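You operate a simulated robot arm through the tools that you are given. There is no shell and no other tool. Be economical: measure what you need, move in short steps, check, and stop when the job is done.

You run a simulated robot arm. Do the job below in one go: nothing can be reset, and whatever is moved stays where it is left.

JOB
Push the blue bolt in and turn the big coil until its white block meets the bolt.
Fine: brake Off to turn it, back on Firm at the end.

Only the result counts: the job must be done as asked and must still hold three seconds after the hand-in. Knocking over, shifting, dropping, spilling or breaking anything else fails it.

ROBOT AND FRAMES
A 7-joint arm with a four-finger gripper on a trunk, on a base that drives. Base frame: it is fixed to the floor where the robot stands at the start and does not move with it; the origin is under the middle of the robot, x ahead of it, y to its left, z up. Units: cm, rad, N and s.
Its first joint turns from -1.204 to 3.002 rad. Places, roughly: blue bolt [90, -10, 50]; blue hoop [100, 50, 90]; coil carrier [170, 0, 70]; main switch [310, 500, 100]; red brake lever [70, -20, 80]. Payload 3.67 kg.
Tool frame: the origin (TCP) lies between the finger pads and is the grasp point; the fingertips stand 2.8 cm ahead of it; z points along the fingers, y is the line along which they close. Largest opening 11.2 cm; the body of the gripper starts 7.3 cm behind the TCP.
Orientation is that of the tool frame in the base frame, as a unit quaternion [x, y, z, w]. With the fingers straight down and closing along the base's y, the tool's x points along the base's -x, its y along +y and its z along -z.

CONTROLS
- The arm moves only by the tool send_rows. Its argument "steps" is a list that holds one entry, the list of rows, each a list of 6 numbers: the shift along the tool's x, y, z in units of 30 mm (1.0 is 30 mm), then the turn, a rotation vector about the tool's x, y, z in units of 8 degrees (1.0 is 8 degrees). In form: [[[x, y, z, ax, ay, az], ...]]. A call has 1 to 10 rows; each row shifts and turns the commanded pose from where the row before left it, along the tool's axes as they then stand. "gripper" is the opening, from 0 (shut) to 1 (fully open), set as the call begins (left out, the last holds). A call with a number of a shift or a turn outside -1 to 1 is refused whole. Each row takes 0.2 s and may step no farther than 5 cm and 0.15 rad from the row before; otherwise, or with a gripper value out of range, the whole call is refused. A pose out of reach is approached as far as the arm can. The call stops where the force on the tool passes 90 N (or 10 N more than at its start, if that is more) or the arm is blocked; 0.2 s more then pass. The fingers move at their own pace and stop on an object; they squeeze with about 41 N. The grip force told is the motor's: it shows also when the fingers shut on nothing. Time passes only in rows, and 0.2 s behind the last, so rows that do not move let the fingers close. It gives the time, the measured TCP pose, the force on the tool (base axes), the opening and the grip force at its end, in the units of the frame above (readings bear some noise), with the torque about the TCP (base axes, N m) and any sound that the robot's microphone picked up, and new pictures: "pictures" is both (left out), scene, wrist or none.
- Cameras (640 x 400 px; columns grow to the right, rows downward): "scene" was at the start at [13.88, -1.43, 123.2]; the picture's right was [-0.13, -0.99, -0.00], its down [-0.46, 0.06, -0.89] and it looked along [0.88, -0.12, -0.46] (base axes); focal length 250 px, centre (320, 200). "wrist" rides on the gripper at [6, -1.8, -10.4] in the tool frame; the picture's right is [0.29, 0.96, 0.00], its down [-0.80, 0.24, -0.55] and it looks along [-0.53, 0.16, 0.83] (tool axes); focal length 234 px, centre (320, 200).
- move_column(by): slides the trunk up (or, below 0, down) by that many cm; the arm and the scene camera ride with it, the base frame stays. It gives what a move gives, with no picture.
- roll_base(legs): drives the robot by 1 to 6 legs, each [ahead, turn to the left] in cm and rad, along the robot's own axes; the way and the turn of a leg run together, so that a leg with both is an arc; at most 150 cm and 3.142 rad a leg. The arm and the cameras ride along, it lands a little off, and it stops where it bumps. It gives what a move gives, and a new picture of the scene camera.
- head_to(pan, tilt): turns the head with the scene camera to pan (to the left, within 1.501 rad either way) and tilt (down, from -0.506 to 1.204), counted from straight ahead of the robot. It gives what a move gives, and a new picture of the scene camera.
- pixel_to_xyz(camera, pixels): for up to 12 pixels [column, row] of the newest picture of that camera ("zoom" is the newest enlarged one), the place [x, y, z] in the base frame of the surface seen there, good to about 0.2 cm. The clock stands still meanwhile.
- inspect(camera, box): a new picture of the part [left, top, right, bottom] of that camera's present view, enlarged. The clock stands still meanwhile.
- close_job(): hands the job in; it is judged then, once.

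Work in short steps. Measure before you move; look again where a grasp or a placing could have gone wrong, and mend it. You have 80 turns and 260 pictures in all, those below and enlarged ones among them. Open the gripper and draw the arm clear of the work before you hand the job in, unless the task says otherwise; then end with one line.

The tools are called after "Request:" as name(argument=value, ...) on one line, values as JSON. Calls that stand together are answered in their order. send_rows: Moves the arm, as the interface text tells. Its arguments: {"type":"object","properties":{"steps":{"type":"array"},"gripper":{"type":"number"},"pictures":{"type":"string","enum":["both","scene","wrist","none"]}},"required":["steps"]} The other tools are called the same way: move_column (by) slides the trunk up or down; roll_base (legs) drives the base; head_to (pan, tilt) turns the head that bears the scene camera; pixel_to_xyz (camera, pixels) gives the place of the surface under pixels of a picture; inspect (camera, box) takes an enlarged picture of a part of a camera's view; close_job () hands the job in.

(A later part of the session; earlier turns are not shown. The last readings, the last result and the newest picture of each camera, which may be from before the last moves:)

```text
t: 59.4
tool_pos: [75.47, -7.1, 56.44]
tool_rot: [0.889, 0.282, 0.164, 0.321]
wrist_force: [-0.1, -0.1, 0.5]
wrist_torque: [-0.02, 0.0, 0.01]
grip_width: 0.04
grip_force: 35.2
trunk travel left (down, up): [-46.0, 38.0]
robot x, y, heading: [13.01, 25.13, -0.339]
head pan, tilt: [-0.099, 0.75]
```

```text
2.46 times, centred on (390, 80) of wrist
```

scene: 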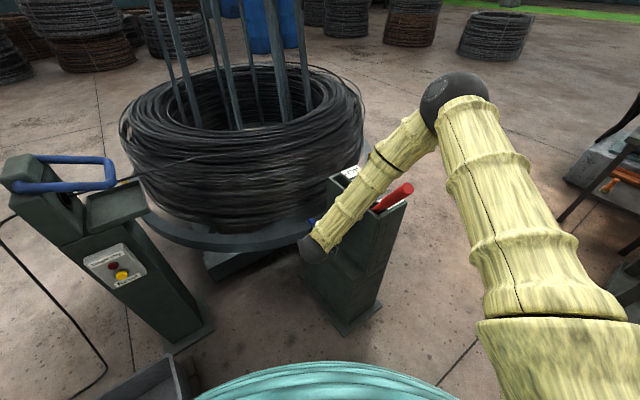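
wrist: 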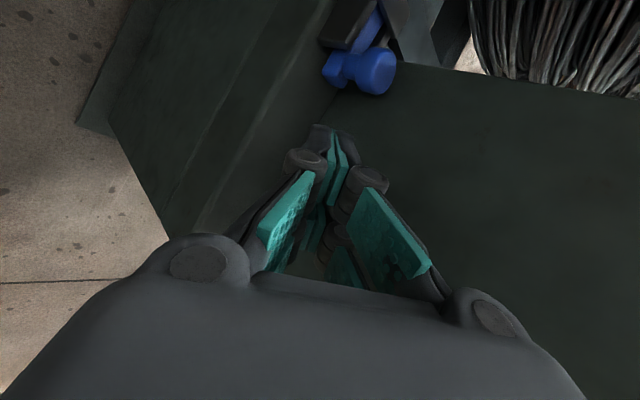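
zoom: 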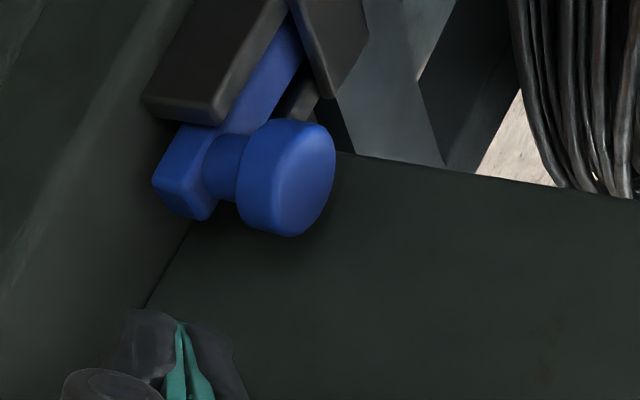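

The knob's neck seems up near the bracket. I measure it and then raise the arm away for a better look.

Request:
pixel_to_xyz(camera="wrist", pixels=[[380, 70], [370, 92], [350, 40], [335, 70], [370, 30]])

Request:
send_rows(steps=[[[0.466, 0.09, -0.784, 0, 0, 0], [0.466, 0.09, -0.784, 0, 0, 0], [0.466, 0.09, -0.784, 0, 0, 0], [0.466, 0.09, -0.784, 0, 0, 0], [0.466, 0.09, -0.784, 0, 0, 0], [0.466, 0.09, -0.784, 0, 0, 0], [0.466, 0.09, -0.784, 0, 0, 0]]], pictures="both")

Request:
inspect(camera="wrist", box=[200, 0, 520, 200])

```text
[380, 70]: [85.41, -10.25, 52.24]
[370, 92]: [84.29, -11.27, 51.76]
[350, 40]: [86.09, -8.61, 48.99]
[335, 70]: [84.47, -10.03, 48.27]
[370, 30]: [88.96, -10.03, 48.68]
```

```text
t: 61.0
tool_pos: [76.0, 5.12, 70.87]
tool_rot: [0.889, 0.281, 0.163, 0.322]
wrist_force: [-0.9, -0.2, -0.1]
wrist_torque: [0.04, -0.01, -0.04]
grip_width: 0.0
grip_force: 36.1
trunk travel left (down, up): [-46.0, 38.0]
robot x, y, heading: [13.41, 25.54, -0.341]
head pan, tilt: [-0.099, 0.75]
```

scene: 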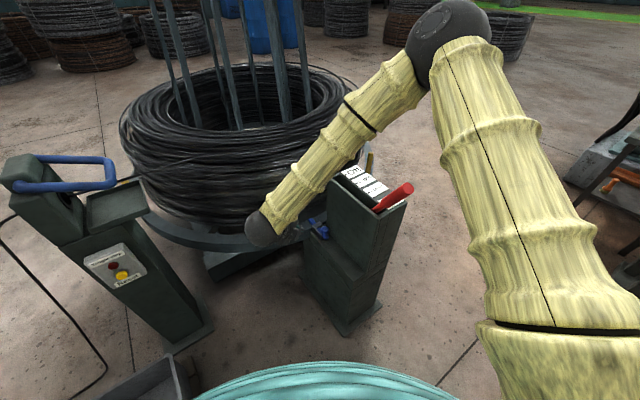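
wrist: 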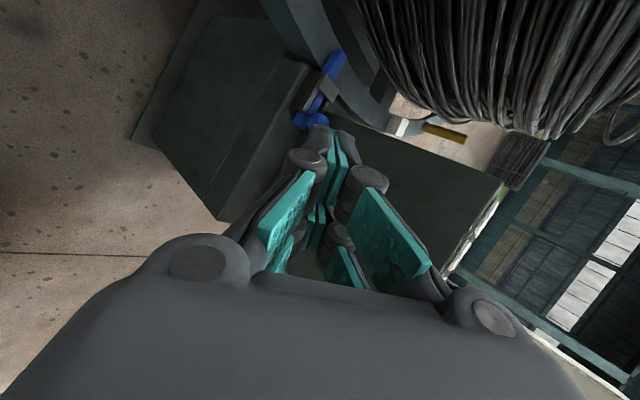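

```text
2.00 times, centred on (360, 100) of wrist
```

zoom: 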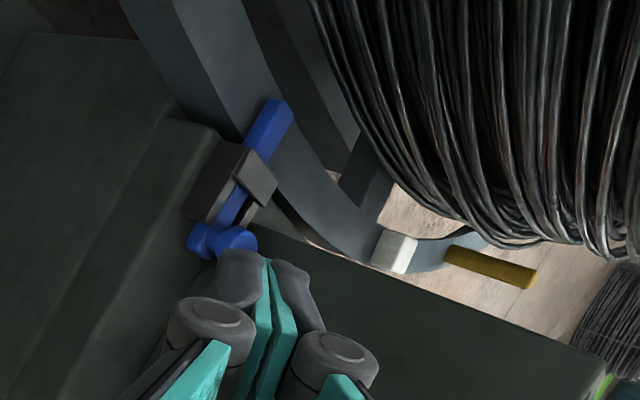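

Clear view: the bolt now projects over the ring; white block and peg are behind the post. I measure them in this zoom.

Request:
pixel_to_xyz(camera="wrist", pixels=[[340, 55], [330, 70], [336, 62], [394, 126], [402, 128], [405, 120], [390, 118], [425, 127], [463, 136], [445, 130], [350, 95], [300, 20]])

```text
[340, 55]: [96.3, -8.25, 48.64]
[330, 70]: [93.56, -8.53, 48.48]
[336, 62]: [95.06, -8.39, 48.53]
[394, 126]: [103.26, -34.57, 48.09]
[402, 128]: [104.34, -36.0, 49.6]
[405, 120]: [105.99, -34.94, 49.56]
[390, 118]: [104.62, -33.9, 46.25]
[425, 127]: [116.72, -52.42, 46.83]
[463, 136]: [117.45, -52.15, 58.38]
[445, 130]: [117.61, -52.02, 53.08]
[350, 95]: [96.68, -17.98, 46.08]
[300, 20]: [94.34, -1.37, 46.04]
```

Bolt tip at (96,-8.3) over the ring; peg at (117.3,-52.8), block face at (104,-34). Next the brake lever from this stance: raise trunk 25 and bring the tool behind the lever (-x side).

Request:
move_column(by=25)

Request:
send_rows(steps=[[[-0.88, -0.163, -0.278, 0, 0, 0], [-0.88, -0.163, -0.278, 0, 0, 0], [-0.88, -0.163, -0.278, 0, 0, 0], [-0.88, -0.163, -0.278, 0, 0, 0], [-0.88, -0.163, -0.278, 0, 0, 0], [-0.88, -0.163, -0.278, 0, 0, 0], [-0.88, -0.163, -0.278, 0, 0, 0], [-0.88, -0.163, -0.278, 0, 0, 0], [-0.88, -0.163, -0.278, 0, 0, 0]]], pictures="both")

```text
t: 63.5
tool_pos: [76.08, 5.11, 95.8]
tool_rot: [0.889, 0.282, 0.165, 0.321]
wrist_force: [-0.5, 0.1, 0.1]
wrist_torque: [-0.01, -0.02, 0.0]
grip_width: 0.0
grip_force: 35.8
trunk travel left (down, up): [-71.0, 13.0]
robot x, y, heading: [13.07, 25.34, -0.339]
head pan, tilt: [-0.099, 0.75]
```

```text
t: 65.5
tool_pos: [56.95, -1.94, 94.14]
tool_rot: [0.889, 0.281, 0.164, 0.321]
wrist_force: [-0.2, 0.6, 0.0]
wrist_torque: [-0.01, -0.01, -0.01]
grip_width: 0.0
grip_force: 35.8
out of reach, approached as far as the arm can: row 8, 9
trunk travel left (down, up): [-71.0, 13.0]
robot x, y, heading: [12.89, 25.65, -0.342]
head pan, tilt: [-0.099, 0.75]
```

scene: 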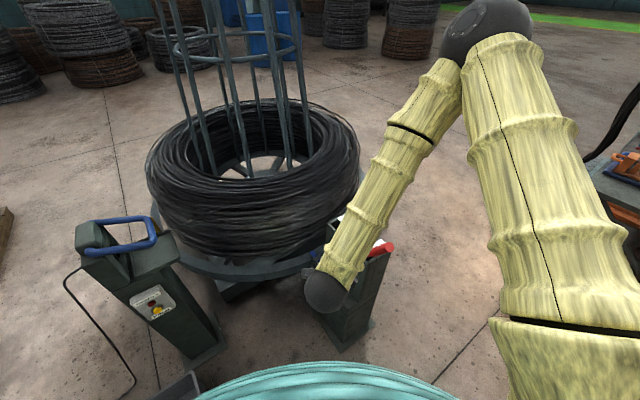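
wrist: 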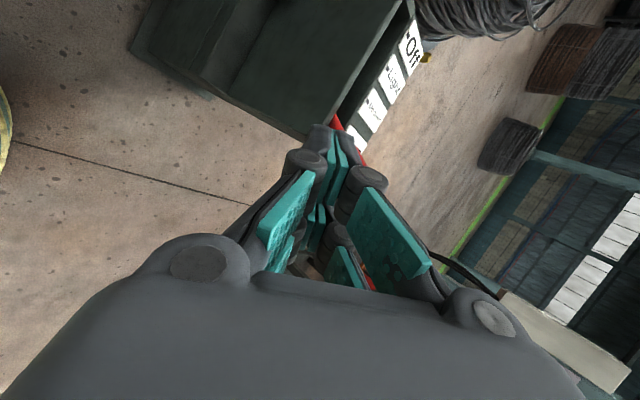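

The tool reached (57,-2,94), near the inner reach limit. I move it toward -y and down to sit behind the handle at about (54,-20.5,87).

Request:
send_rows(steps=[[[-0.68, 0.283, 0.613, 0, 0, 0], [-0.68, 0.283, 0.613, 0, 0, 0], [-0.68, 0.283, 0.613, 0, 0, 0], [-0.68, 0.283, 0.613, 0, 0, 0], [-0.68, 0.283, 0.613, 0, 0, 0], [-0.68, 0.283, 0.613, 0, 0, 0], [-0.68, 0.283, 0.613, 0, 0, 0]]], pictures="both")

```text
t: 67.2
tool_pos: [54.62, -20.67, 86.77]
tool_rot: [0.889, 0.282, 0.165, 0.319]
wrist_force: [-0.5, -0.6, -0.4]
wrist_torque: [0.0, -0.03, 0.02]
grip_width: 0.0
grip_force: 36.1
out of reach, approached as far as the arm can: row 2
trunk travel left (down, up): [-71.0, 13.0]
robot x, y, heading: [13.17, 24.71, -0.339]
head pan, tilt: [-0.099, 0.75]
```

scene: 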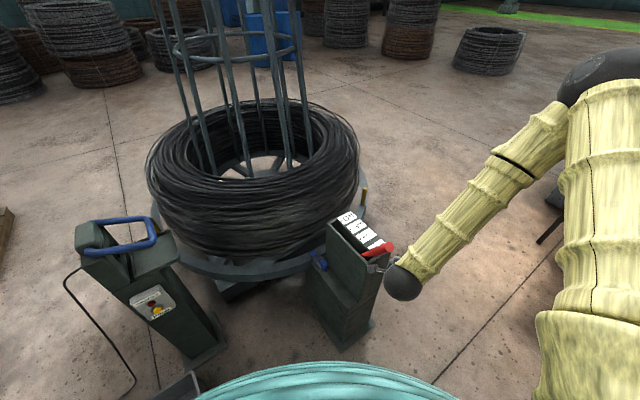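
wrist: 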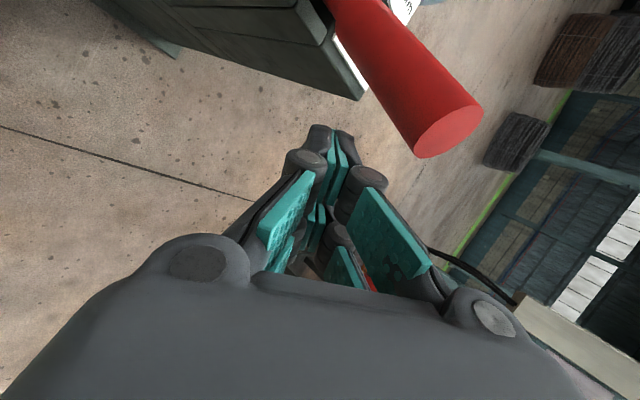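

The fingers are behind the handle (wrist pixel (440,140)). I measure handle and label marks before pushing.

Request:
pixel_to_xyz(camera="wrist", pixels=[[448, 133], [425, 150], [470, 115], [400, 90], [350, 20]])

Request:
inspect(camera="scene", box=[310, 195, 410, 275])

```text
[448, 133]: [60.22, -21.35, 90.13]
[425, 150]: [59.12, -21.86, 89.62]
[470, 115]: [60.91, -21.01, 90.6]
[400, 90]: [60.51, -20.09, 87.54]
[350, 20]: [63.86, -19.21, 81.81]
```

```text
5.00 times, centred on (360, 235) of scene
```

zoom: 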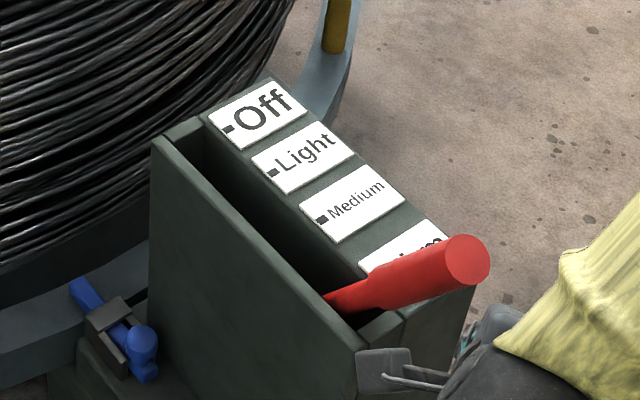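

Request:
pixel_to_xyz(camera="zoom", pixels=[[227, 130], [272, 173], [321, 219], [370, 272], [330, 300], [350, 305], [395, 275], [205, 125], [395, 315], [470, 265], [160, 370], [365, 350]])

```text
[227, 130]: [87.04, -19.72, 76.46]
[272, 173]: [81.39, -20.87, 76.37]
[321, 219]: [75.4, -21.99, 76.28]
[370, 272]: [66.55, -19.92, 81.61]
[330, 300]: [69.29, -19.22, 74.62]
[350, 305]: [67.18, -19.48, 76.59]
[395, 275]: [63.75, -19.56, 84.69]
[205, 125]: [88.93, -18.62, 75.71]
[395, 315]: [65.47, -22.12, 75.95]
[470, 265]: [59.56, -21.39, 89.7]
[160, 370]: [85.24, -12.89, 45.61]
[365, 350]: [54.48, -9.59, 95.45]
```

Off mark is at x=87.0 (lever vertical there), Firm ≈68. I push along the slot direction at tip z≈85.

Request:
send_rows(steps=[[[0.79, -0.01, 0.11, 0, 0, 0], [0.72, 0.253, 0.333, 0, 0, 0], [0.72, 0.253, 0.333, 0, 0, 0], [0.72, 0.253, 0.333, 0, 0, 0], [0.72, 0.253, 0.333, 0, 0, 0], [0.72, 0.253, 0.333, 0, 0, 0], [0.72, 0.253, 0.333, 0, 0, 0]]], pictures="both")

```text
t: 68.8
tool_pos: [71.52, -17.06, 86.82]
tool_rot: [0.889, 0.282, 0.165, 0.321]
wrist_force: [-5.5, 14.5, 5.3]
wrist_torque: [0.03, -0.1, 0.41]
grip_width: 0.0
grip_force: 35.7
trunk travel left (down, up): [-71.0, 13.0]
robot x, y, heading: [12.97, 25.56, -0.343]
head pan, tilt: [-0.099, 0.75]
```

scene: 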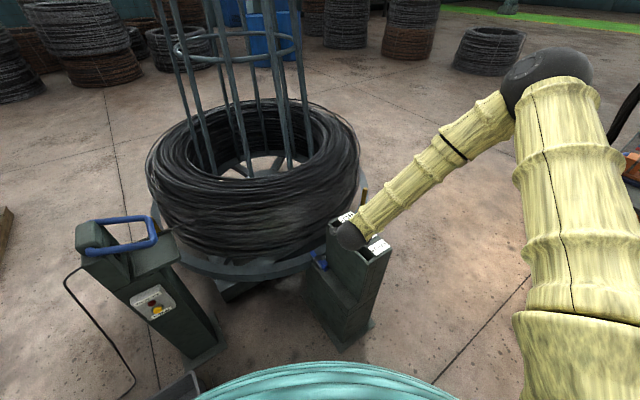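
wrist: 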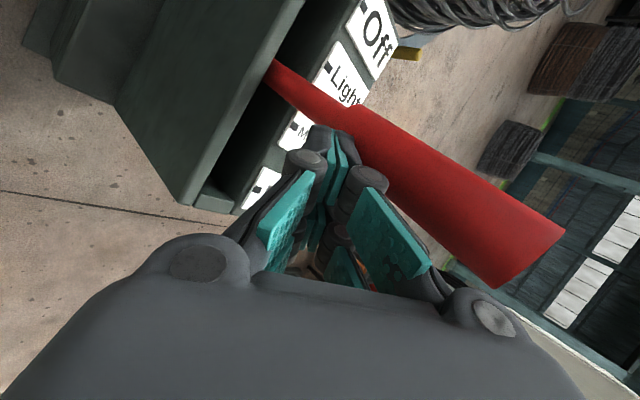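

Lever is passing Medium/Light. The side force suggests the handle is slightly to -y, so I nudge -0.8 cm and continue.

Request:
send_rows(steps=[[[0.56, 0.42, 0.46, 0, 0, 0], [0.72, 0.253, 0.333, 0, 0, 0], [0.72, 0.253, 0.333, 0, 0, 0], [0.72, 0.253, 0.333, 0, 0, 0]]], pictures="wrist")

```text
t: 69.8
tool_pos: [81.23, -15.64, 86.96]
tool_rot: [0.889, 0.284, 0.164, 0.32]
wrist_force: [-11.9, 69.2, 0.5]
wrist_torque: [0.57, 0.06, 2.38]
grip_width: 0.02
grip_force: 35.5
trunk travel left (down, up): [-71.0, 13.0]
robot x, y, heading: [13.48, 25.2, -0.335]
head pan, tilt: [-0.099, 0.75]
```

wrist: 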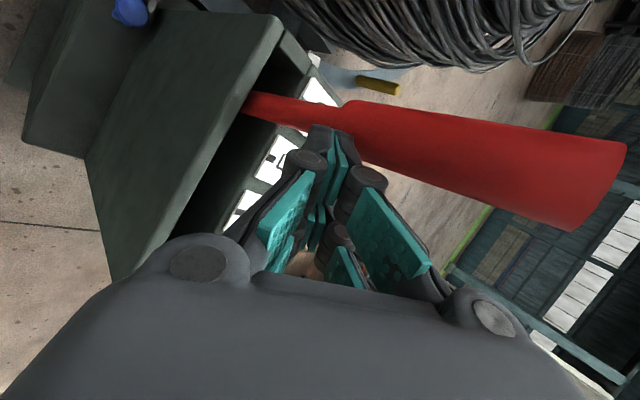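

A large +y reaction (69 N) means the finger has slid to the lever's +y side. I relieve it by backing off and measure the lever.

Request:
send_rows(steps=[[[-0.3, -0.5, -0.4, 0, 0, 0], [-0.72, -0.253, -0.333, 0, 0, 0], [-0.72, -0.253, -0.333, 0, 0, 0], [0, 0, 0, 0, 0, 0]]], pictures="wrist")

Request:
inspect(camera="wrist", box=[200, 0, 640, 275])

```text
t: 70.8
tool_pos: [74.62, -16.18, 86.68]
tool_rot: [0.889, 0.281, 0.164, 0.321]
wrist_force: [0.0, 0.8, 0.3]
wrist_torque: [0.0, 0.03, -0.02]
grip_width: 0.0
grip_force: 35.7
trunk travel left (down, up): [-71.0, 13.0]
robot x, y, heading: [13.32, 25.59, -0.343]
head pan, tilt: [-0.099, 0.75]
```

wrist: 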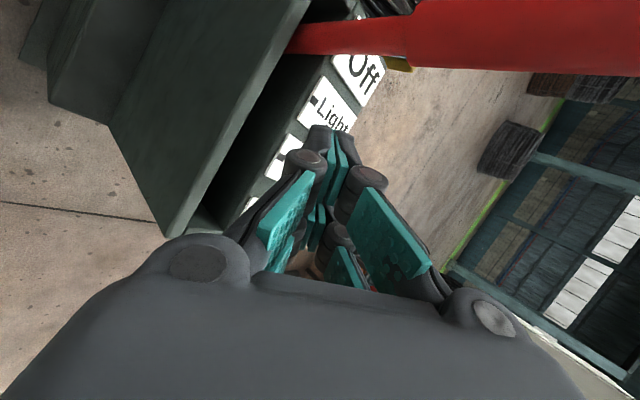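

```text
1.45 times, centred on (420, 138) of wrist
```

zoom: 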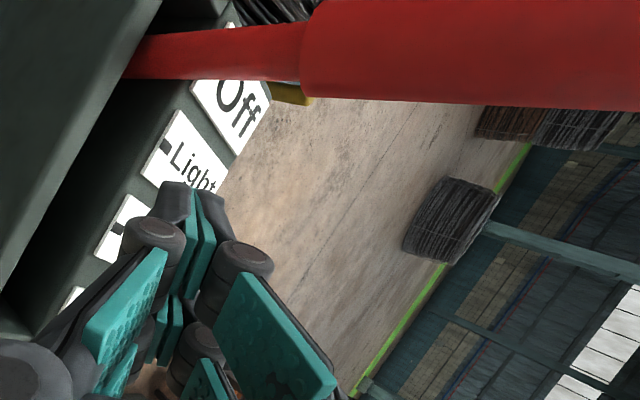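

The lever is now around Off. I measure its axis.

Request:
pixel_to_xyz(camera="wrist", pixels=[[300, 40], [340, 37], [390, 37], [430, 35], [500, 35], [600, 35], [500, 5], [500, 66], [350, 22], [350, 53]])

Request:
inspect(camera="scene", box=[310, 175, 410, 275])

```text
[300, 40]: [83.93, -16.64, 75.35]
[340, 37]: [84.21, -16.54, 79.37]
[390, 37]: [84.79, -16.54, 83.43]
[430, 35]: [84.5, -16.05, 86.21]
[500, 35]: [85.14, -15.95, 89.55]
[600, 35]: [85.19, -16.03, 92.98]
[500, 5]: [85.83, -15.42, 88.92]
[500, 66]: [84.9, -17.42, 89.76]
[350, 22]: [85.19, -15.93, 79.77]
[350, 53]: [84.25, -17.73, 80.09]
```

```text
4.00 times, centred on (360, 225) of scene
```

zoom: 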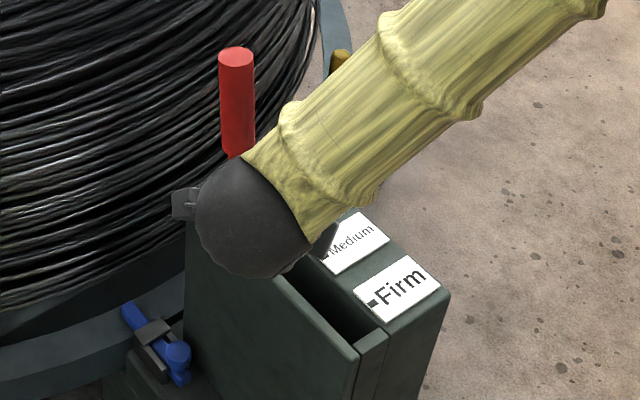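

The lever is nearly vertical but perhaps 1.5 cm short of the Off mark. The finger corner led, so I twist the tool 30° to present a flat face, then push along the slot again.

Request:
send_rows(steps=[[[0, 0, 0, 0, 0, 1], [0, 0, 0, 0, 0, 1], [0, 0, 0, 0, 0, 1], [0, 0, 0, 0, 0, 0.75], [0.593, -0.067, 0.293, 0, 0, 0], [0.593, -0.067, 0.293, 0, 0, 0], [0.593, -0.067, 0.293, 0, 0, 0], [0, 0, 0, 0, 0, 0]]], pictures="wrist")

```text
t: 72.5
tool_pos: [80.46, -15.69, 86.44]
tool_rot: [0.932, 0.042, 0.242, 0.267]
wrist_force: [0.7, -0.2, 0.2]
wrist_torque: [0.04, -0.01, 0.03]
grip_width: 0.0
grip_force: 35.7
trunk travel left (down, up): [-71.0, 13.0]
robot x, y, heading: [13.5, 25.38, -0.342]
head pan, tilt: [-0.099, 0.75]
```

wrist: 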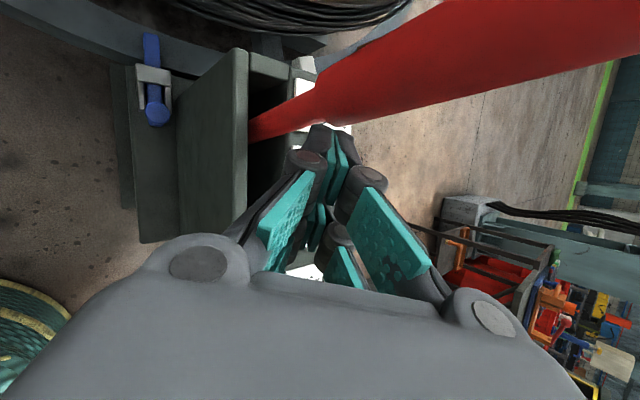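

The flat finger face now points at the lever, which still has a gap to the slot's end. I push in 1 cm steps.

Request:
send_rows(steps=[[[0.3, -0.056, 0.134, 0, 0, 0], [0.3, -0.056, 0.134, 0, 0, 0], [0.3, -0.056, 0.134, 0, 0, 0], [0.3, -0.056, 0.134, 0, 0, 0], [0.3, -0.056, 0.134, 0, 0, 0]]], pictures="wrist")

```text
t: 73.9
tool_pos: [84.03, -15.19, 86.32]
tool_rot: [0.933, 0.04, 0.236, 0.268]
wrist_force: [-49.9, 1.1, 29.2]
wrist_torque: [-0.27, -0.65, -0.45]
grip_width: 0.0
grip_force: 36.1
trunk travel left (down, up): [-71.0, 13.0]
robot x, y, heading: [13.05, 25.76, -0.352]
head pan, tilt: [-0.099, 0.75]
stopped in row 5: the force on the tool passed its limit at 98 N (the readings are from after the stop); the commanded pose is now the measured one
```

wrist: 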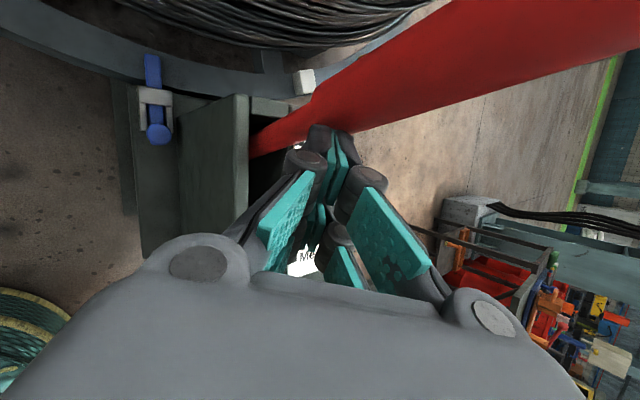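

The lever hit its Off stop (98 N, pushing -x). I back off and lift clear, then check the lever.

Request:
send_rows(steps=[[[-0.6, 0.11, -0.27, 0, 0, 0], [-0.6, 0.11, -0.27, 0, 0, 0], [-0.6, 0.11, -0.27, 0, 0, 0], [0.43, 0.52, -0.74, 0, 0, 0], [0.43, 0.52, -0.74, 0, 0, 0], [0.43, 0.52, -0.74, 0, 0, 0], [0.43, 0.52, -0.74, 0, 0, 0], [0.43, 0.52, -0.74, 0, 0, 0], [0, 0, 0, 0, 0, 0]]], pictures="both")

Request:
inspect(camera="wrist", box=[100, 0, 420, 200])

```text
t: 75.9
tool_pos: [78.84, -16.02, 100.82]
tool_rot: [0.934, 0.042, 0.234, 0.267]
wrist_force: [0.3, -0.9, 0.3]
wrist_torque: [0.01, 0.01, 0.0]
grip_width: 0.0
grip_force: 35.6
trunk travel left (down, up): [-71.0, 13.0]
robot x, y, heading: [13.04, 25.36, -0.348]
head pan, tilt: [-0.099, 0.75]
```

scene: 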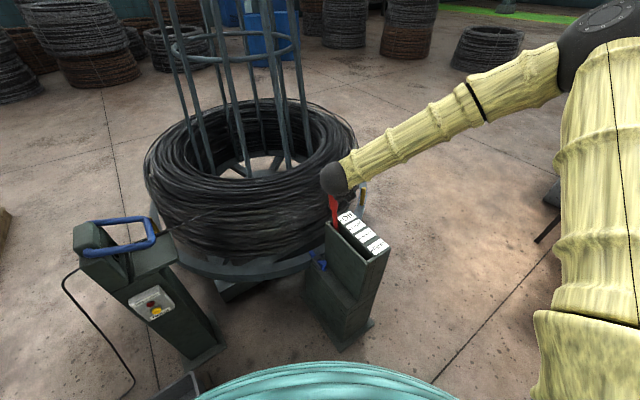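
wrist: 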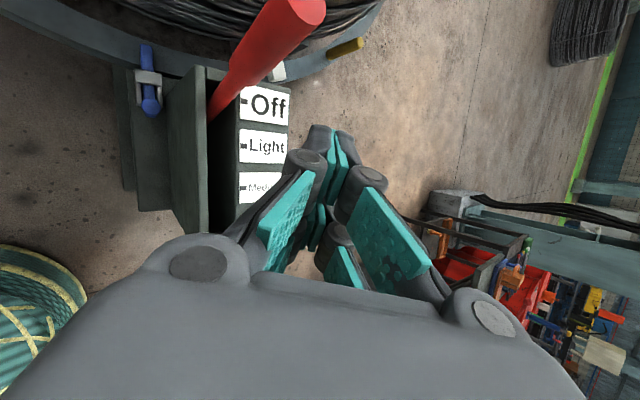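

```text
2.00 times, centred on (260, 100) of wrist
```

zoom: 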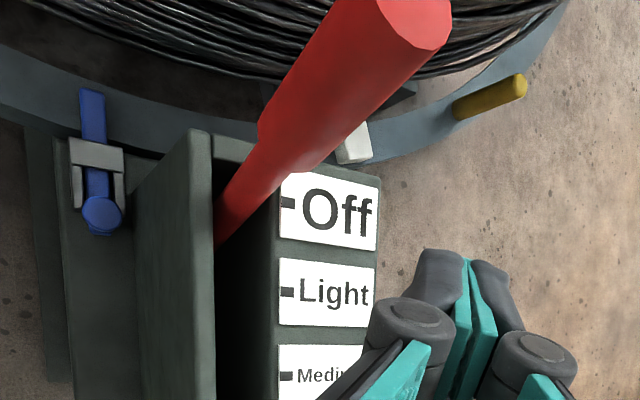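

Lever is at Off. I retract the tool toward the robot, raise, and look right to plan driving to the right side of the post.

Request:
send_rows(steps=[[[-0.575, -0.135, -0.71, 0, 0, 0], [-0.575, -0.135, -0.71, 0, 0, 0], [-0.575, -0.135, -0.71, 0, 0, 0], [-0.575, -0.135, -0.71, 0, 0, 0], [-0.575, -0.135, -0.71, 0, 0, 0], [-0.575, -0.135, -0.71, 0, 0, 0], [-0.575, -0.135, -0.71, 0, 0, 0], [-0.575, -0.135, -0.71, 0, 0, 0]]], pictures="none")

Request:
move_column(by=10)

Request:
head_to(pan=-1.1, tilt=0.7)

Request:
pixel_to_xyz(camera="scene", pixels=[[50, 100], [150, 100], [250, 100], [350, 100], [450, 100], [550, 100], [50, 200], [150, 200], [250, 200], [350, 200], [450, 200], [550, 200]])

```text
t: 77.7
tool_pos: [60.41, -7.87, 106.19]
tool_rot: [0.934, 0.042, 0.234, 0.267]
wrist_force: [-0.1, 0.8, -0.4]
wrist_torque: [-0.06, 0.0, 0.0]
grip_width: 0.0
grip_force: 36.1
out of reach, approached as far as the arm can: row 8
trunk travel left (down, up): [-71.0, 13.0]
robot x, y, heading: [13.09, 25.12, -0.349]
head pan, tilt: [-0.099, 0.75]
```

```text
t: 79.0
tool_pos: [60.45, -7.94, 116.15]
tool_rot: [0.934, 0.041, 0.234, 0.267]
wrist_force: [-0.2, 0.1, 0.7]
wrist_torque: [0.0, 0.0, 0.03]
grip_width: 0.0
grip_force: 36.0
trunk travel left (down, up): [-81.0, 3.0]
robot x, y, heading: [13.3, 25.49, -0.344]
head pan, tilt: [-0.099, 0.75]
```

```text
t: 80.3
tool_pos: [60.31, -7.84, 116.14]
tool_rot: [0.934, 0.041, 0.234, 0.267]
wrist_force: [-0.6, 0.0, 0.1]
wrist_torque: [-0.02, 0.03, -0.05]
grip_width: 0.0
grip_force: 36.2
trunk travel left (down, up): [-81.0, 3.0]
robot x, y, heading: [13.01, 25.14, -0.347]
head pan, tilt: [-1.1, 0.7]
```

scene: 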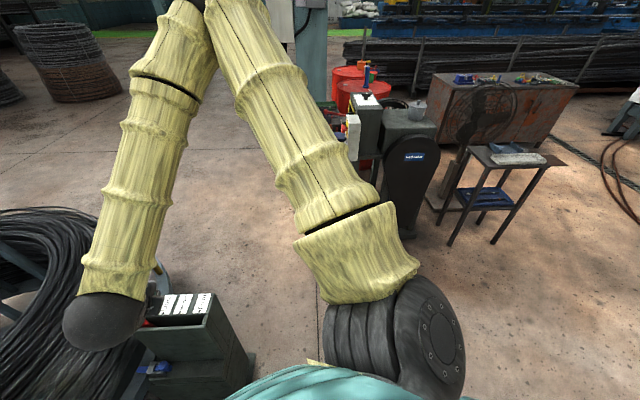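

```text
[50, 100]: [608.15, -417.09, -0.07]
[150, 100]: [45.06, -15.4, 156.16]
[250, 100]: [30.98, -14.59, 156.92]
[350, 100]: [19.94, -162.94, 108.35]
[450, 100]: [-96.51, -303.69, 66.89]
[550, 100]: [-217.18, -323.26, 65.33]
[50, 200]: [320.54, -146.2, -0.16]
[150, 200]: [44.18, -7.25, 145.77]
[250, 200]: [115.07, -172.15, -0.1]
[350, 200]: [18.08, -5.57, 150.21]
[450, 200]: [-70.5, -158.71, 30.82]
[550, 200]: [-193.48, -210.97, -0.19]
```

The bench is at y≈-163, so there's room. I drive via (8,-45) to about (50,-68) and face +0.5 rad.

Request:
roll_base(legs=[[0, -1.295], [70, 0], [0, 1.142], [48, 0], [0, 1.0]])

Request:
head_to(pan=0.1, tilt=0.7)

```text
t: 95.1
tool_pos: [106.91, -55.02, 116.19]
tool_rot: [0.839, 0.413, 0.322, 0.15]
wrist_force: [0.3, 0.0, 0.0]
wrist_torque: [-0.01, 0.0, 0.0]
grip_width: 0.02
grip_force: 35.8
trunk travel left (down, up): [-81.0, 3.0]
robot x, y, heading: [50.16, -67.0, 0.48]
head pan, tilt: [-1.1, 0.7]
```

scene: 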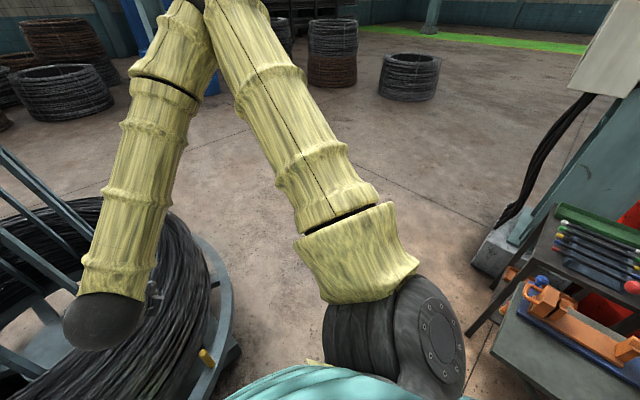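

```text
t: 96.5
tool_pos: [106.94, -54.92, 116.16]
tool_rot: [0.839, 0.412, 0.321, 0.151]
wrist_force: [0.0, 0.1, -1.4]
wrist_torque: [0.02, 0.04, -0.03]
grip_width: 0.0
grip_force: 35.9
trunk travel left (down, up): [-81.0, 3.0]
robot x, y, heading: [50.41, -67.14, 0.474]
head pan, tilt: [0.099, 0.7]
```

scene: 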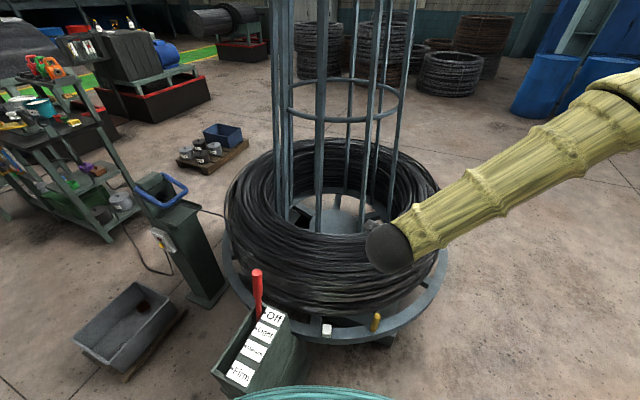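

I see the ring, white block (327,330) and peg (376,320) clearly. I re-measure them and orient the tool: twist -38° and yaw +25° so its flat side faces the push direction.

Request:
pixel_to_xyz(camera="scene", pixels=[[376, 315], [373, 330], [327, 327], [322, 330], [330, 336], [258, 272], [259, 300], [262, 315], [290, 345], [310, 390]])

Request:
send_rows(steps=[[[0, 0, 0, 0, 0, -0.97], [0, 0, 0, 0, 0, -0.97], [0, 0, 0, 0, 0, -0.97], [0, 0, 0, 0, 0, -0.97], [0, 0, 0, 0, 0, -0.97], [0, 0, 0, 0, 0.518, -0.583], [0, 0, 0, 0, 0.518, -0.583], [0, 0, 0, 0, 0.518, -0.583], [0, 0, 0, 0, 0.518, -0.583]]], pictures="none")

```text
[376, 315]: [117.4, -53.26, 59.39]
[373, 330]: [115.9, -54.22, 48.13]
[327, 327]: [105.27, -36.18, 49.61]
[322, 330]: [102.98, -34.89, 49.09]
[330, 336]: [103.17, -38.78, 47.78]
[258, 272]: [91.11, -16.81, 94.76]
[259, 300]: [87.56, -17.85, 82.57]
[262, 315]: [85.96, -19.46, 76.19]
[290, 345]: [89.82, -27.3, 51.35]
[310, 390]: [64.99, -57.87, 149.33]
```

```text
t: 98.5
tool_pos: [109.2, -52.85, 115.89]
tool_rot: [0.495, 0.793, 0.301, 0.187]
wrist_force: [-0.2, 0.4, 0.4]
wrist_torque: [0.03, -0.05, 0.04]
grip_width: 0.01
grip_force: 35.7
out of reach, approached as far as the arm can: row 6, 7, 8, 9
trunk travel left (down, up): [-81.0, 3.0]
robot x, y, heading: [50.16, -67.23, 0.484]
head pan, tilt: [0.099, 0.7]
```

Orientation is right. I move outward to (119,-59), then lower the trunk by 52.

Request:
send_rows(steps=[[[-0.81, 0.38, 0.34, 0, 0, 0], [-0.81, 0.38, 0.34, 0, 0, 0], [-0.81, 0.38, 0.34, 0, 0, 0], [-0.81, 0.38, 0.34, 0, 0, 0]]], pictures="none")

Request:
move_column(by=-50)

Request:
head_to(pan=0.1, tilt=0.6)

Request:
inspect(camera="wrist", box=[0, 0, 640, 400])

```text
t: 99.5
tool_pos: [118.83, -59.21, 116.01]
tool_rot: [0.495, 0.793, 0.301, 0.188]
wrist_force: [0.9, -0.5, -0.1]
wrist_torque: [0.05, 0.01, 0.03]
grip_width: 0.0
grip_force: 35.7
trunk travel left (down, up): [-81.0, 3.0]
robot x, y, heading: [50.7, -67.01, 0.482]
head pan, tilt: [0.099, 0.7]
```

```text
refused: -50 is not a number from -40 to 40
```

```text
t: 100.2
tool_pos: [118.73, -58.98, 115.95]
tool_rot: [0.494, 0.793, 0.301, 0.188]
wrist_force: [0.3, 0.0, 0.4]
wrist_torque: [-0.01, 0.0, -0.07]
grip_width: 0.01
grip_force: 35.7
trunk travel left (down, up): [-81.0, 3.0]
robot x, y, heading: [50.61, -67.13, 0.477]
head pan, tilt: [0.099, 0.6]
```

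scene: 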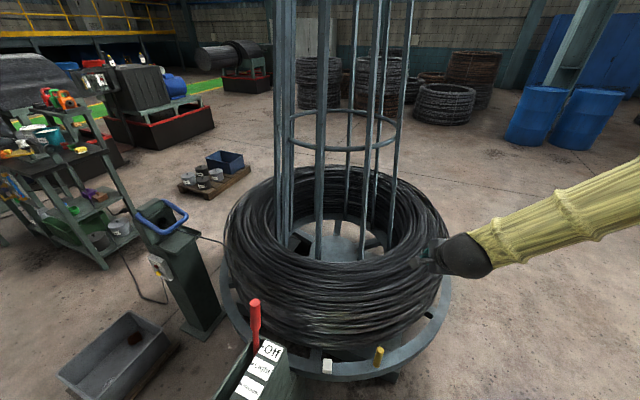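

```text
1.00 times, centred on (320, 200) of wrist (not enlarged: the box is as wide or as high as the picture)
```

zoom: 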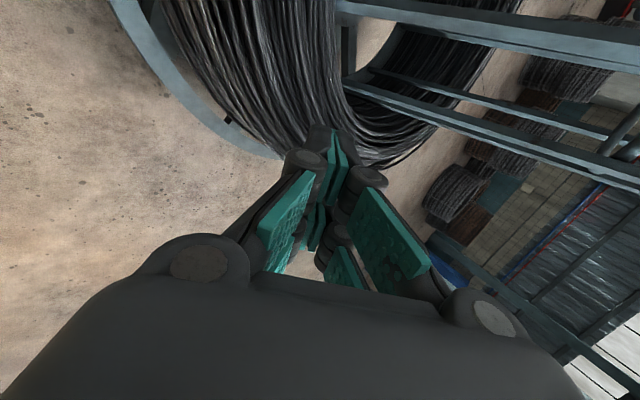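

The trunk takes at most 40 per call; I lower 40 and then 10 more.

Request:
move_column(by=-40)

Request:
move_column(by=-12)

Request:
head_to(pan=0.1, tilt=0.6)

Request:
inspect(camera="wrist", box=[0, 0, 640, 400])

```text
t: 104.0
tool_pos: [118.82, -59.04, 76.05]
tool_rot: [0.494, 0.793, 0.301, 0.188]
wrist_force: [0.4, 0.1, -0.2]
wrist_torque: [0.06, 0.0, 0.01]
grip_width: 0.0
grip_force: 35.4
trunk travel left (down, up): [-41.0, 43.0]
robot x, y, heading: [50.43, -67.17, 0.479]
head pan, tilt: [0.099, 0.6]
```

```text
t: 105.5
tool_pos: [118.7, -59.02, 64.02]
tool_rot: [0.495, 0.794, 0.3, 0.187]
wrist_force: [-0.4, -0.4, 0.5]
wrist_torque: [0.03, 0.0, 0.02]
grip_width: 0.03
grip_force: 35.9
trunk travel left (down, up): [-29.0, 55.0]
robot x, y, heading: [50.33, -67.25, 0.48]
head pan, tilt: [0.099, 0.6]
```

```text
t: 106.1
tool_pos: [118.75, -58.94, 63.88]
tool_rot: [0.495, 0.794, 0.301, 0.187]
wrist_force: [-0.5, 0.4, -0.2]
wrist_torque: [0.02, -0.02, 0.0]
grip_width: 0.0
grip_force: 35.1
trunk travel left (down, up): [-29.0, 55.0]
robot x, y, heading: [50.26, -67.21, 0.48]
head pan, tilt: [0.099, 0.6]
```

scene: 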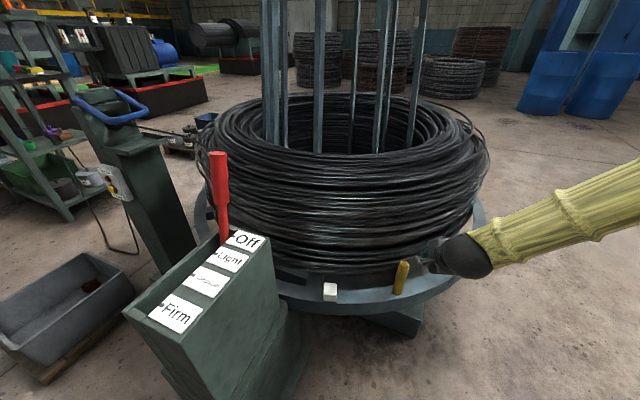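

```text
1.00 times, centred on (320, 200) of wrist (not enlarged: the box is as wide or as high as the picture)
```

zoom: 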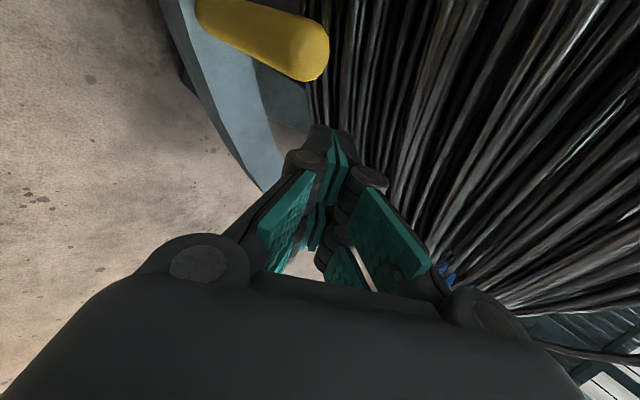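

The finger is beside the peg on its trailing side. I go down 11 cm so the finger overlaps the peg's height.

Request:
send_rows(steps=[[[0.1, -0.55, 0.735, 0, 0, 0], [0.1, -0.55, 0.735, 0, 0, 0], [0.1, -0.55, 0.735, 0, 0, 0], [0.1, -0.55, 0.735, 0, 0, 0], [0, 0, 0, 0, 0, 0]]], pictures="both")

Request:
pixel_to_xyz(camera="wrist", pixels=[[316, 60], [240, 20], [280, 45]])

```text
t: 107.3
tool_pos: [119.24, -57.4, 52.97]
tool_rot: [0.494, 0.793, 0.301, 0.188]
wrist_force: [0.9, 0.3, -0.8]
wrist_torque: [-0.02, 0.03, 0.0]
grip_width: 0.01
grip_force: 36.1
trunk travel left (down, up): [-29.0, 55.0]
robot x, y, heading: [50.55, -67.26, 0.473]
head pan, tilt: [0.099, 0.6]
```

scene: 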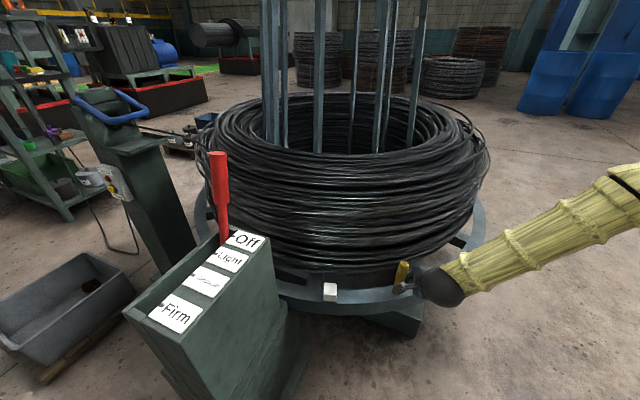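
wrist: 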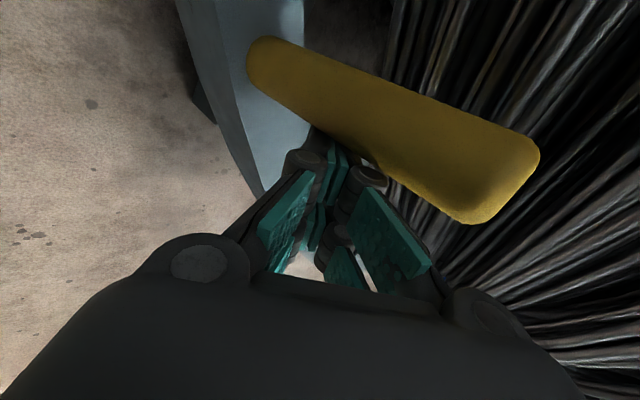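

```text
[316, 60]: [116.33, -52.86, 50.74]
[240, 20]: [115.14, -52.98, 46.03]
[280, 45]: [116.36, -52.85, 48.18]
```

The gap to the peg is about 2 cm. I push slowly along the ring's tangent, first contact then ~4°.

Request:
send_rows(steps=[[[0.47, 0.07, 0.065, 0, 0, 0], [0.47, 0.07, 0.065, 0, 0, 0], [0.33, -0.073, -0.065, 0, 0, 0], [0.33, -0.073, -0.065, 0, 0, 0], [0.33, -0.073, -0.065, 0, 0, 0], [0.33, -0.073, -0.065, 0, 0, 0], [0.33, -0.073, -0.065, 0, 0, 0]]], pictures="both")

```text
t: 107.8
tool_pos: [118.85, -56.48, 52.58]
tool_rot: [0.5, 0.791, 0.295, 0.195]
wrist_force: [-0.3, 2.0, 0.2]
wrist_torque: [-0.06, -0.08, -0.07]
grip_width: 0.0
grip_force: 35.8
trunk travel left (down, up): [-29.0, 55.0]
robot x, y, heading: [50.45, -66.72, 0.466]
head pan, tilt: [0.099, 0.6]
stopped in row 2: the force on the tool passed its limit at 101 N (the readings are from after the stop); the commanded pose is now the measured one
```

scene: 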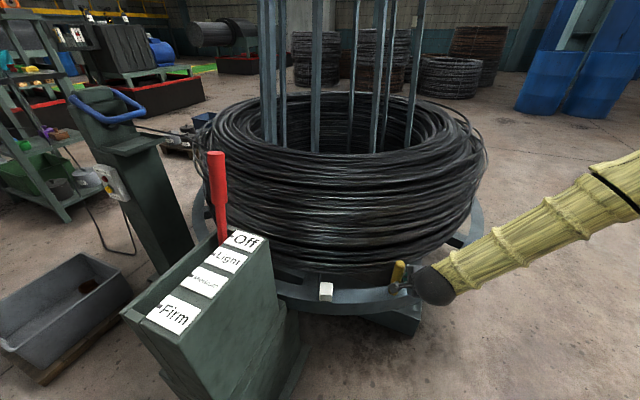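
wrist: 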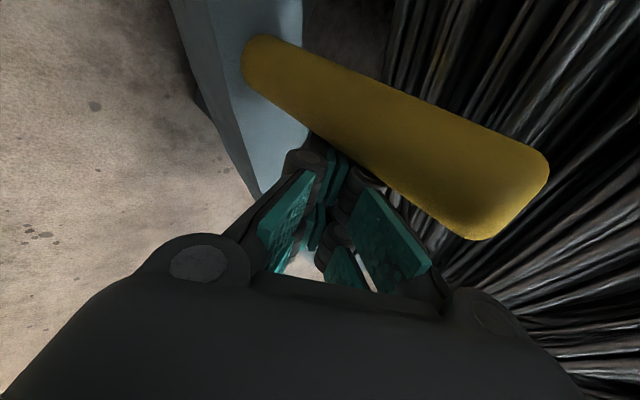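

Contact spiked to 101 N: the coil is heavy. I push much more gently, 2–3 mm per row, ramping up.

Request:
send_rows(steps=[[[0.06, -0.01, -0.01, 0, 0, 0], [0.06, -0.01, -0.01, 0, 0, 0], [0.08, -0.015, -0.015, 0, 0, 0], [0.08, -0.015, -0.015, 0, 0, 0], [0.1, -0.02, -0.02, 0, 0, 0], [0.1, -0.02, -0.02, 0, 0, 0], [0.1, -0.02, -0.02, 0, 0, 0], [0.1, -0.02, -0.02, 0, 0, 0], [0.1, -0.02, -0.02, 0, 0, 0], [0.1, -0.02, -0.02, 0, 0, 0]]], pictures="none")

Request:
pixel_to_xyz(camera="scene", pixels=[[326, 286], [398, 268]])

```text
t: 110.0
tool_pos: [117.23, -54.7, 52.65]
tool_rot: [0.502, 0.789, 0.295, 0.193]
wrist_force: [0.4, 0.6, 0.5]
wrist_torque: [0.0, 0.01, 0.01]
grip_width: 0.02
grip_force: 35.4
trunk travel left (down, up): [-29.0, 55.0]
robot x, y, heading: [50.34, -67.29, 0.474]
head pan, tilt: [0.099, 0.6]
```

```text
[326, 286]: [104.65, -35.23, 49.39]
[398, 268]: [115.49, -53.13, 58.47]
```

There's no force, so perhaps the coil drifted ahead after the bump. I look.

Request:
send_rows(steps=[[[0, 0, 0, 0, 0, 0]]], pictures="both")

Request:
inspect(camera="scene", box=[200, 220, 480, 340])

```text
t: 110.4
tool_pos: [117.15, -54.65, 52.66]
tool_rot: [0.502, 0.789, 0.296, 0.193]
wrist_force: [-0.7, 0.2, 0.8]
wrist_torque: [0.03, 0.01, -0.02]
grip_width: 0.01
grip_force: 35.7
trunk travel left (down, up): [-29.0, 55.0]
robot x, y, heading: [50.67, -67.18, 0.472]
head pan, tilt: [0.099, 0.6]
```

scene: 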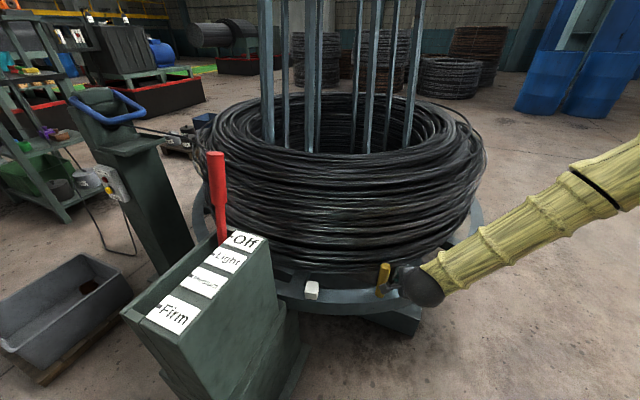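
wrist: 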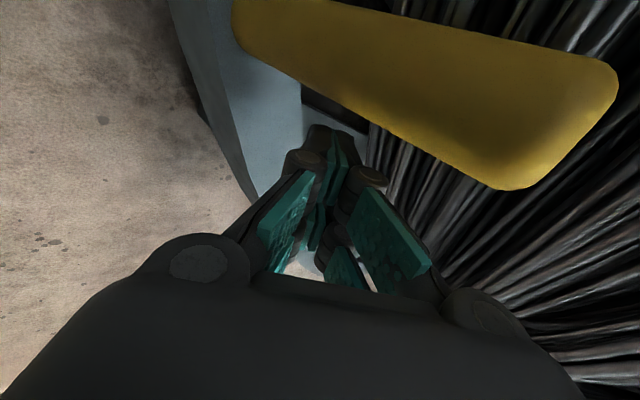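

```text
2.29 times, centred on (340, 280) of scene
```

zoom: 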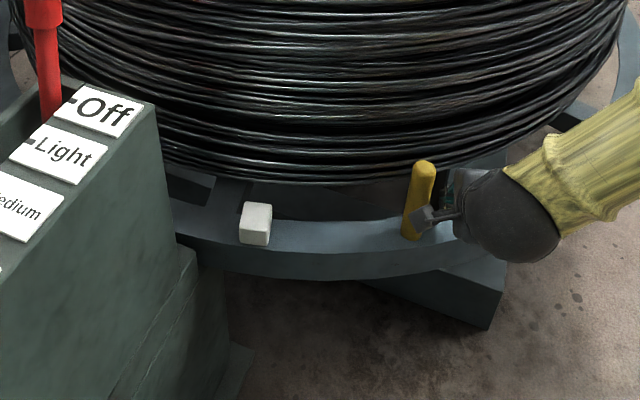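

The coil did turn and coasted ahead; low friction. I measure block and peg twice with time in between by the next pushes.

Request:
pixel_to_xyz(camera="scene", pixels=[[311, 286], [383, 268], [384, 275]])

Request:
send_rows(steps=[[[0.15, -0.025, -0.025, 0, 0, 0], [0.15, -0.025, -0.025, 0, 0, 0], [0.15, -0.025, -0.025, 0, 0, 0], [0.15, -0.025, -0.025, 0, 0, 0], [0.15, -0.025, -0.025, 0, 0, 0], [0.15, -0.025, -0.025, 0, 0, 0], [0.15, -0.025, -0.025, 0, 0, 0], [0.15, -0.025, -0.025, 0, 0, 0]]], pictures="scene")

```text
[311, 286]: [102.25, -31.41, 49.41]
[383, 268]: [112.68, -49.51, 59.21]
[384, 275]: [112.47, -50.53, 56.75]
```

```text
t: 112.2
tool_pos: [114.74, -51.35, 52.82]
tool_rot: [0.499, 0.791, 0.297, 0.192]
wrist_force: [0.2, -0.9, -0.8]
wrist_torque: [0.03, 0.04, 0.03]
grip_width: 0.0
grip_force: 35.7
trunk travel left (down, up): [-29.0, 55.0]
robot x, y, heading: [50.43, -67.2, 0.476]
head pan, tilt: [0.099, 0.6]
```

scene: 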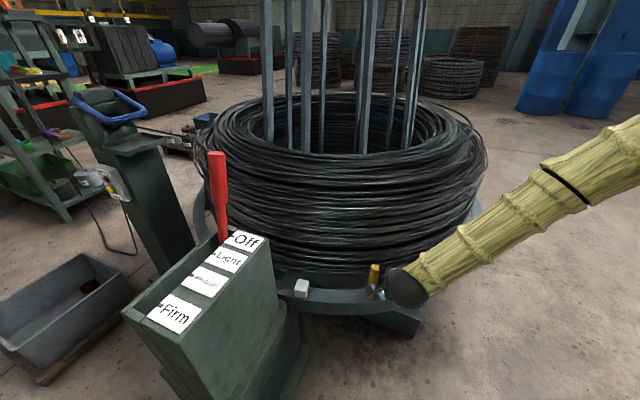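

The coil still drifts slowly ahead of the finger. I follow at 2.5 cm/s.

Request:
send_rows(steps=[[[0.17, -0.02, -0.02, 0, 0, 0], [0.17, -0.02, -0.02, 0, 0, 0], [0.17, -0.02, -0.02, 0, 0, 0], [0.17, -0.02, -0.02, 0, 0, 0], [0.17, -0.02, -0.02, 0, 0, 0], [0.17, -0.02, -0.02, 0, 0, 0], [0.17, -0.02, -0.02, 0, 0, 0], [0.17, -0.02, -0.02, 0, 0, 0], [0.17, -0.02, -0.02, 0, 0, 0], [0.17, -0.02, -0.02, 0, 0, 0]]], pictures="both")

Request:
pixel_to_xyz(camera="scene", pixels=[[301, 284], [295, 284], [290, 284], [285, 284]])

```text
t: 114.4
tool_pos: [112.14, -47.56, 52.82]
tool_rot: [0.502, 0.789, 0.296, 0.194]
wrist_force: [-1.2, -0.3, 0.2]
wrist_torque: [-0.01, 0.01, -0.01]
grip_width: 0.02
grip_force: 35.4
trunk travel left (down, up): [-29.0, 55.0]
robot x, y, heading: [50.37, -67.29, 0.468]
head pan, tilt: [0.099, 0.6]
```

scene: 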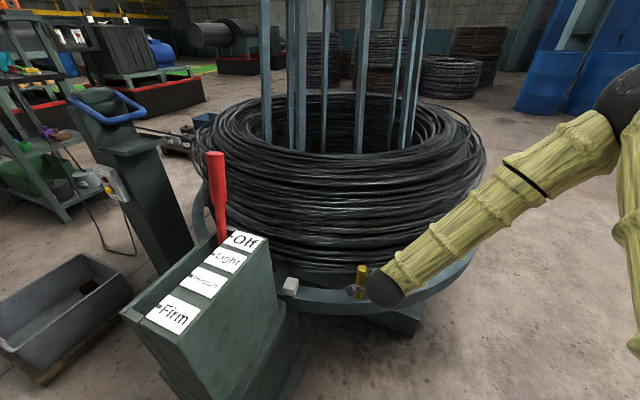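
wrist: 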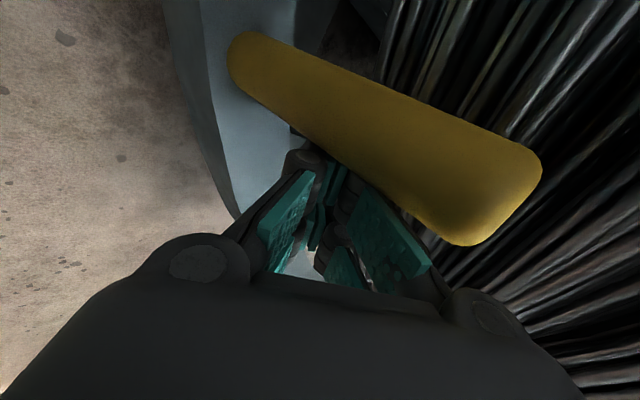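

```text
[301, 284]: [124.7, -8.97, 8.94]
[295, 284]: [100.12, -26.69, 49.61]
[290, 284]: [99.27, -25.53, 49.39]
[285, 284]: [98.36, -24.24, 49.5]
```

Nearly touching the peg; block at about (99.5,-26), ~15 cm to go. I keep pushing at 3 cm/s.

Request:
send_rows(steps=[[[0.2, -0.028, -0.025, 0, 0, 0], [0.2, -0.028, -0.025, 0, 0, 0], [0.2, -0.028, -0.025, 0, 0, 0], [0.2, -0.028, -0.025, 0, 0, 0], [0.2, -0.022, -0.02, 0, 0, 0], [0.2, -0.022, -0.02, 0, 0, 0], [0.2, -0.022, -0.02, 0, 0, 0], [0.2, -0.022, -0.02, 0, 0, 0], [0.2, -0.018, -0.015, 0, 0, 0], [0.2, -0.018, -0.015, 0, 0, 0]]], pictures="both")

```text
t: 116.6
tool_pos: [108.63, -42.53, 52.64]
tool_rot: [0.502, 0.789, 0.295, 0.194]
wrist_force: [0.4, 0.4, 0.2]
wrist_torque: [-0.02, 0.0, 0.02]
grip_width: 0.0
grip_force: 35.5
trunk travel left (down, up): [-29.0, 55.0]
robot x, y, heading: [50.21, -66.97, 0.472]
head pan, tilt: [0.099, 0.6]
```

scene: 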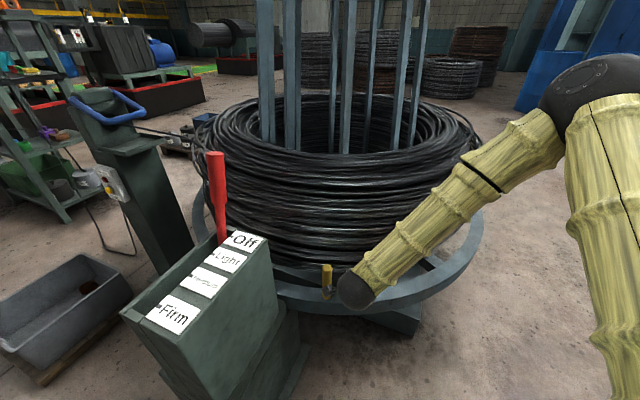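
wrist: 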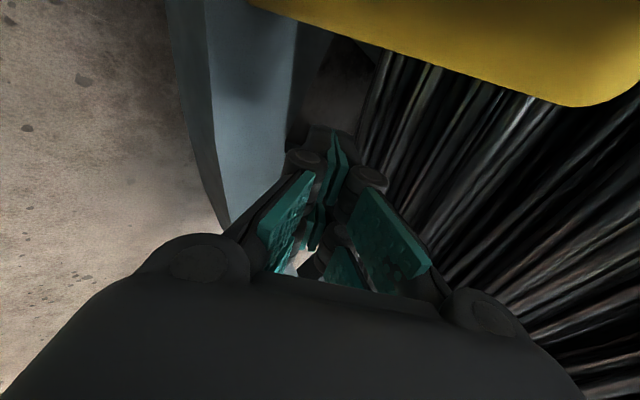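

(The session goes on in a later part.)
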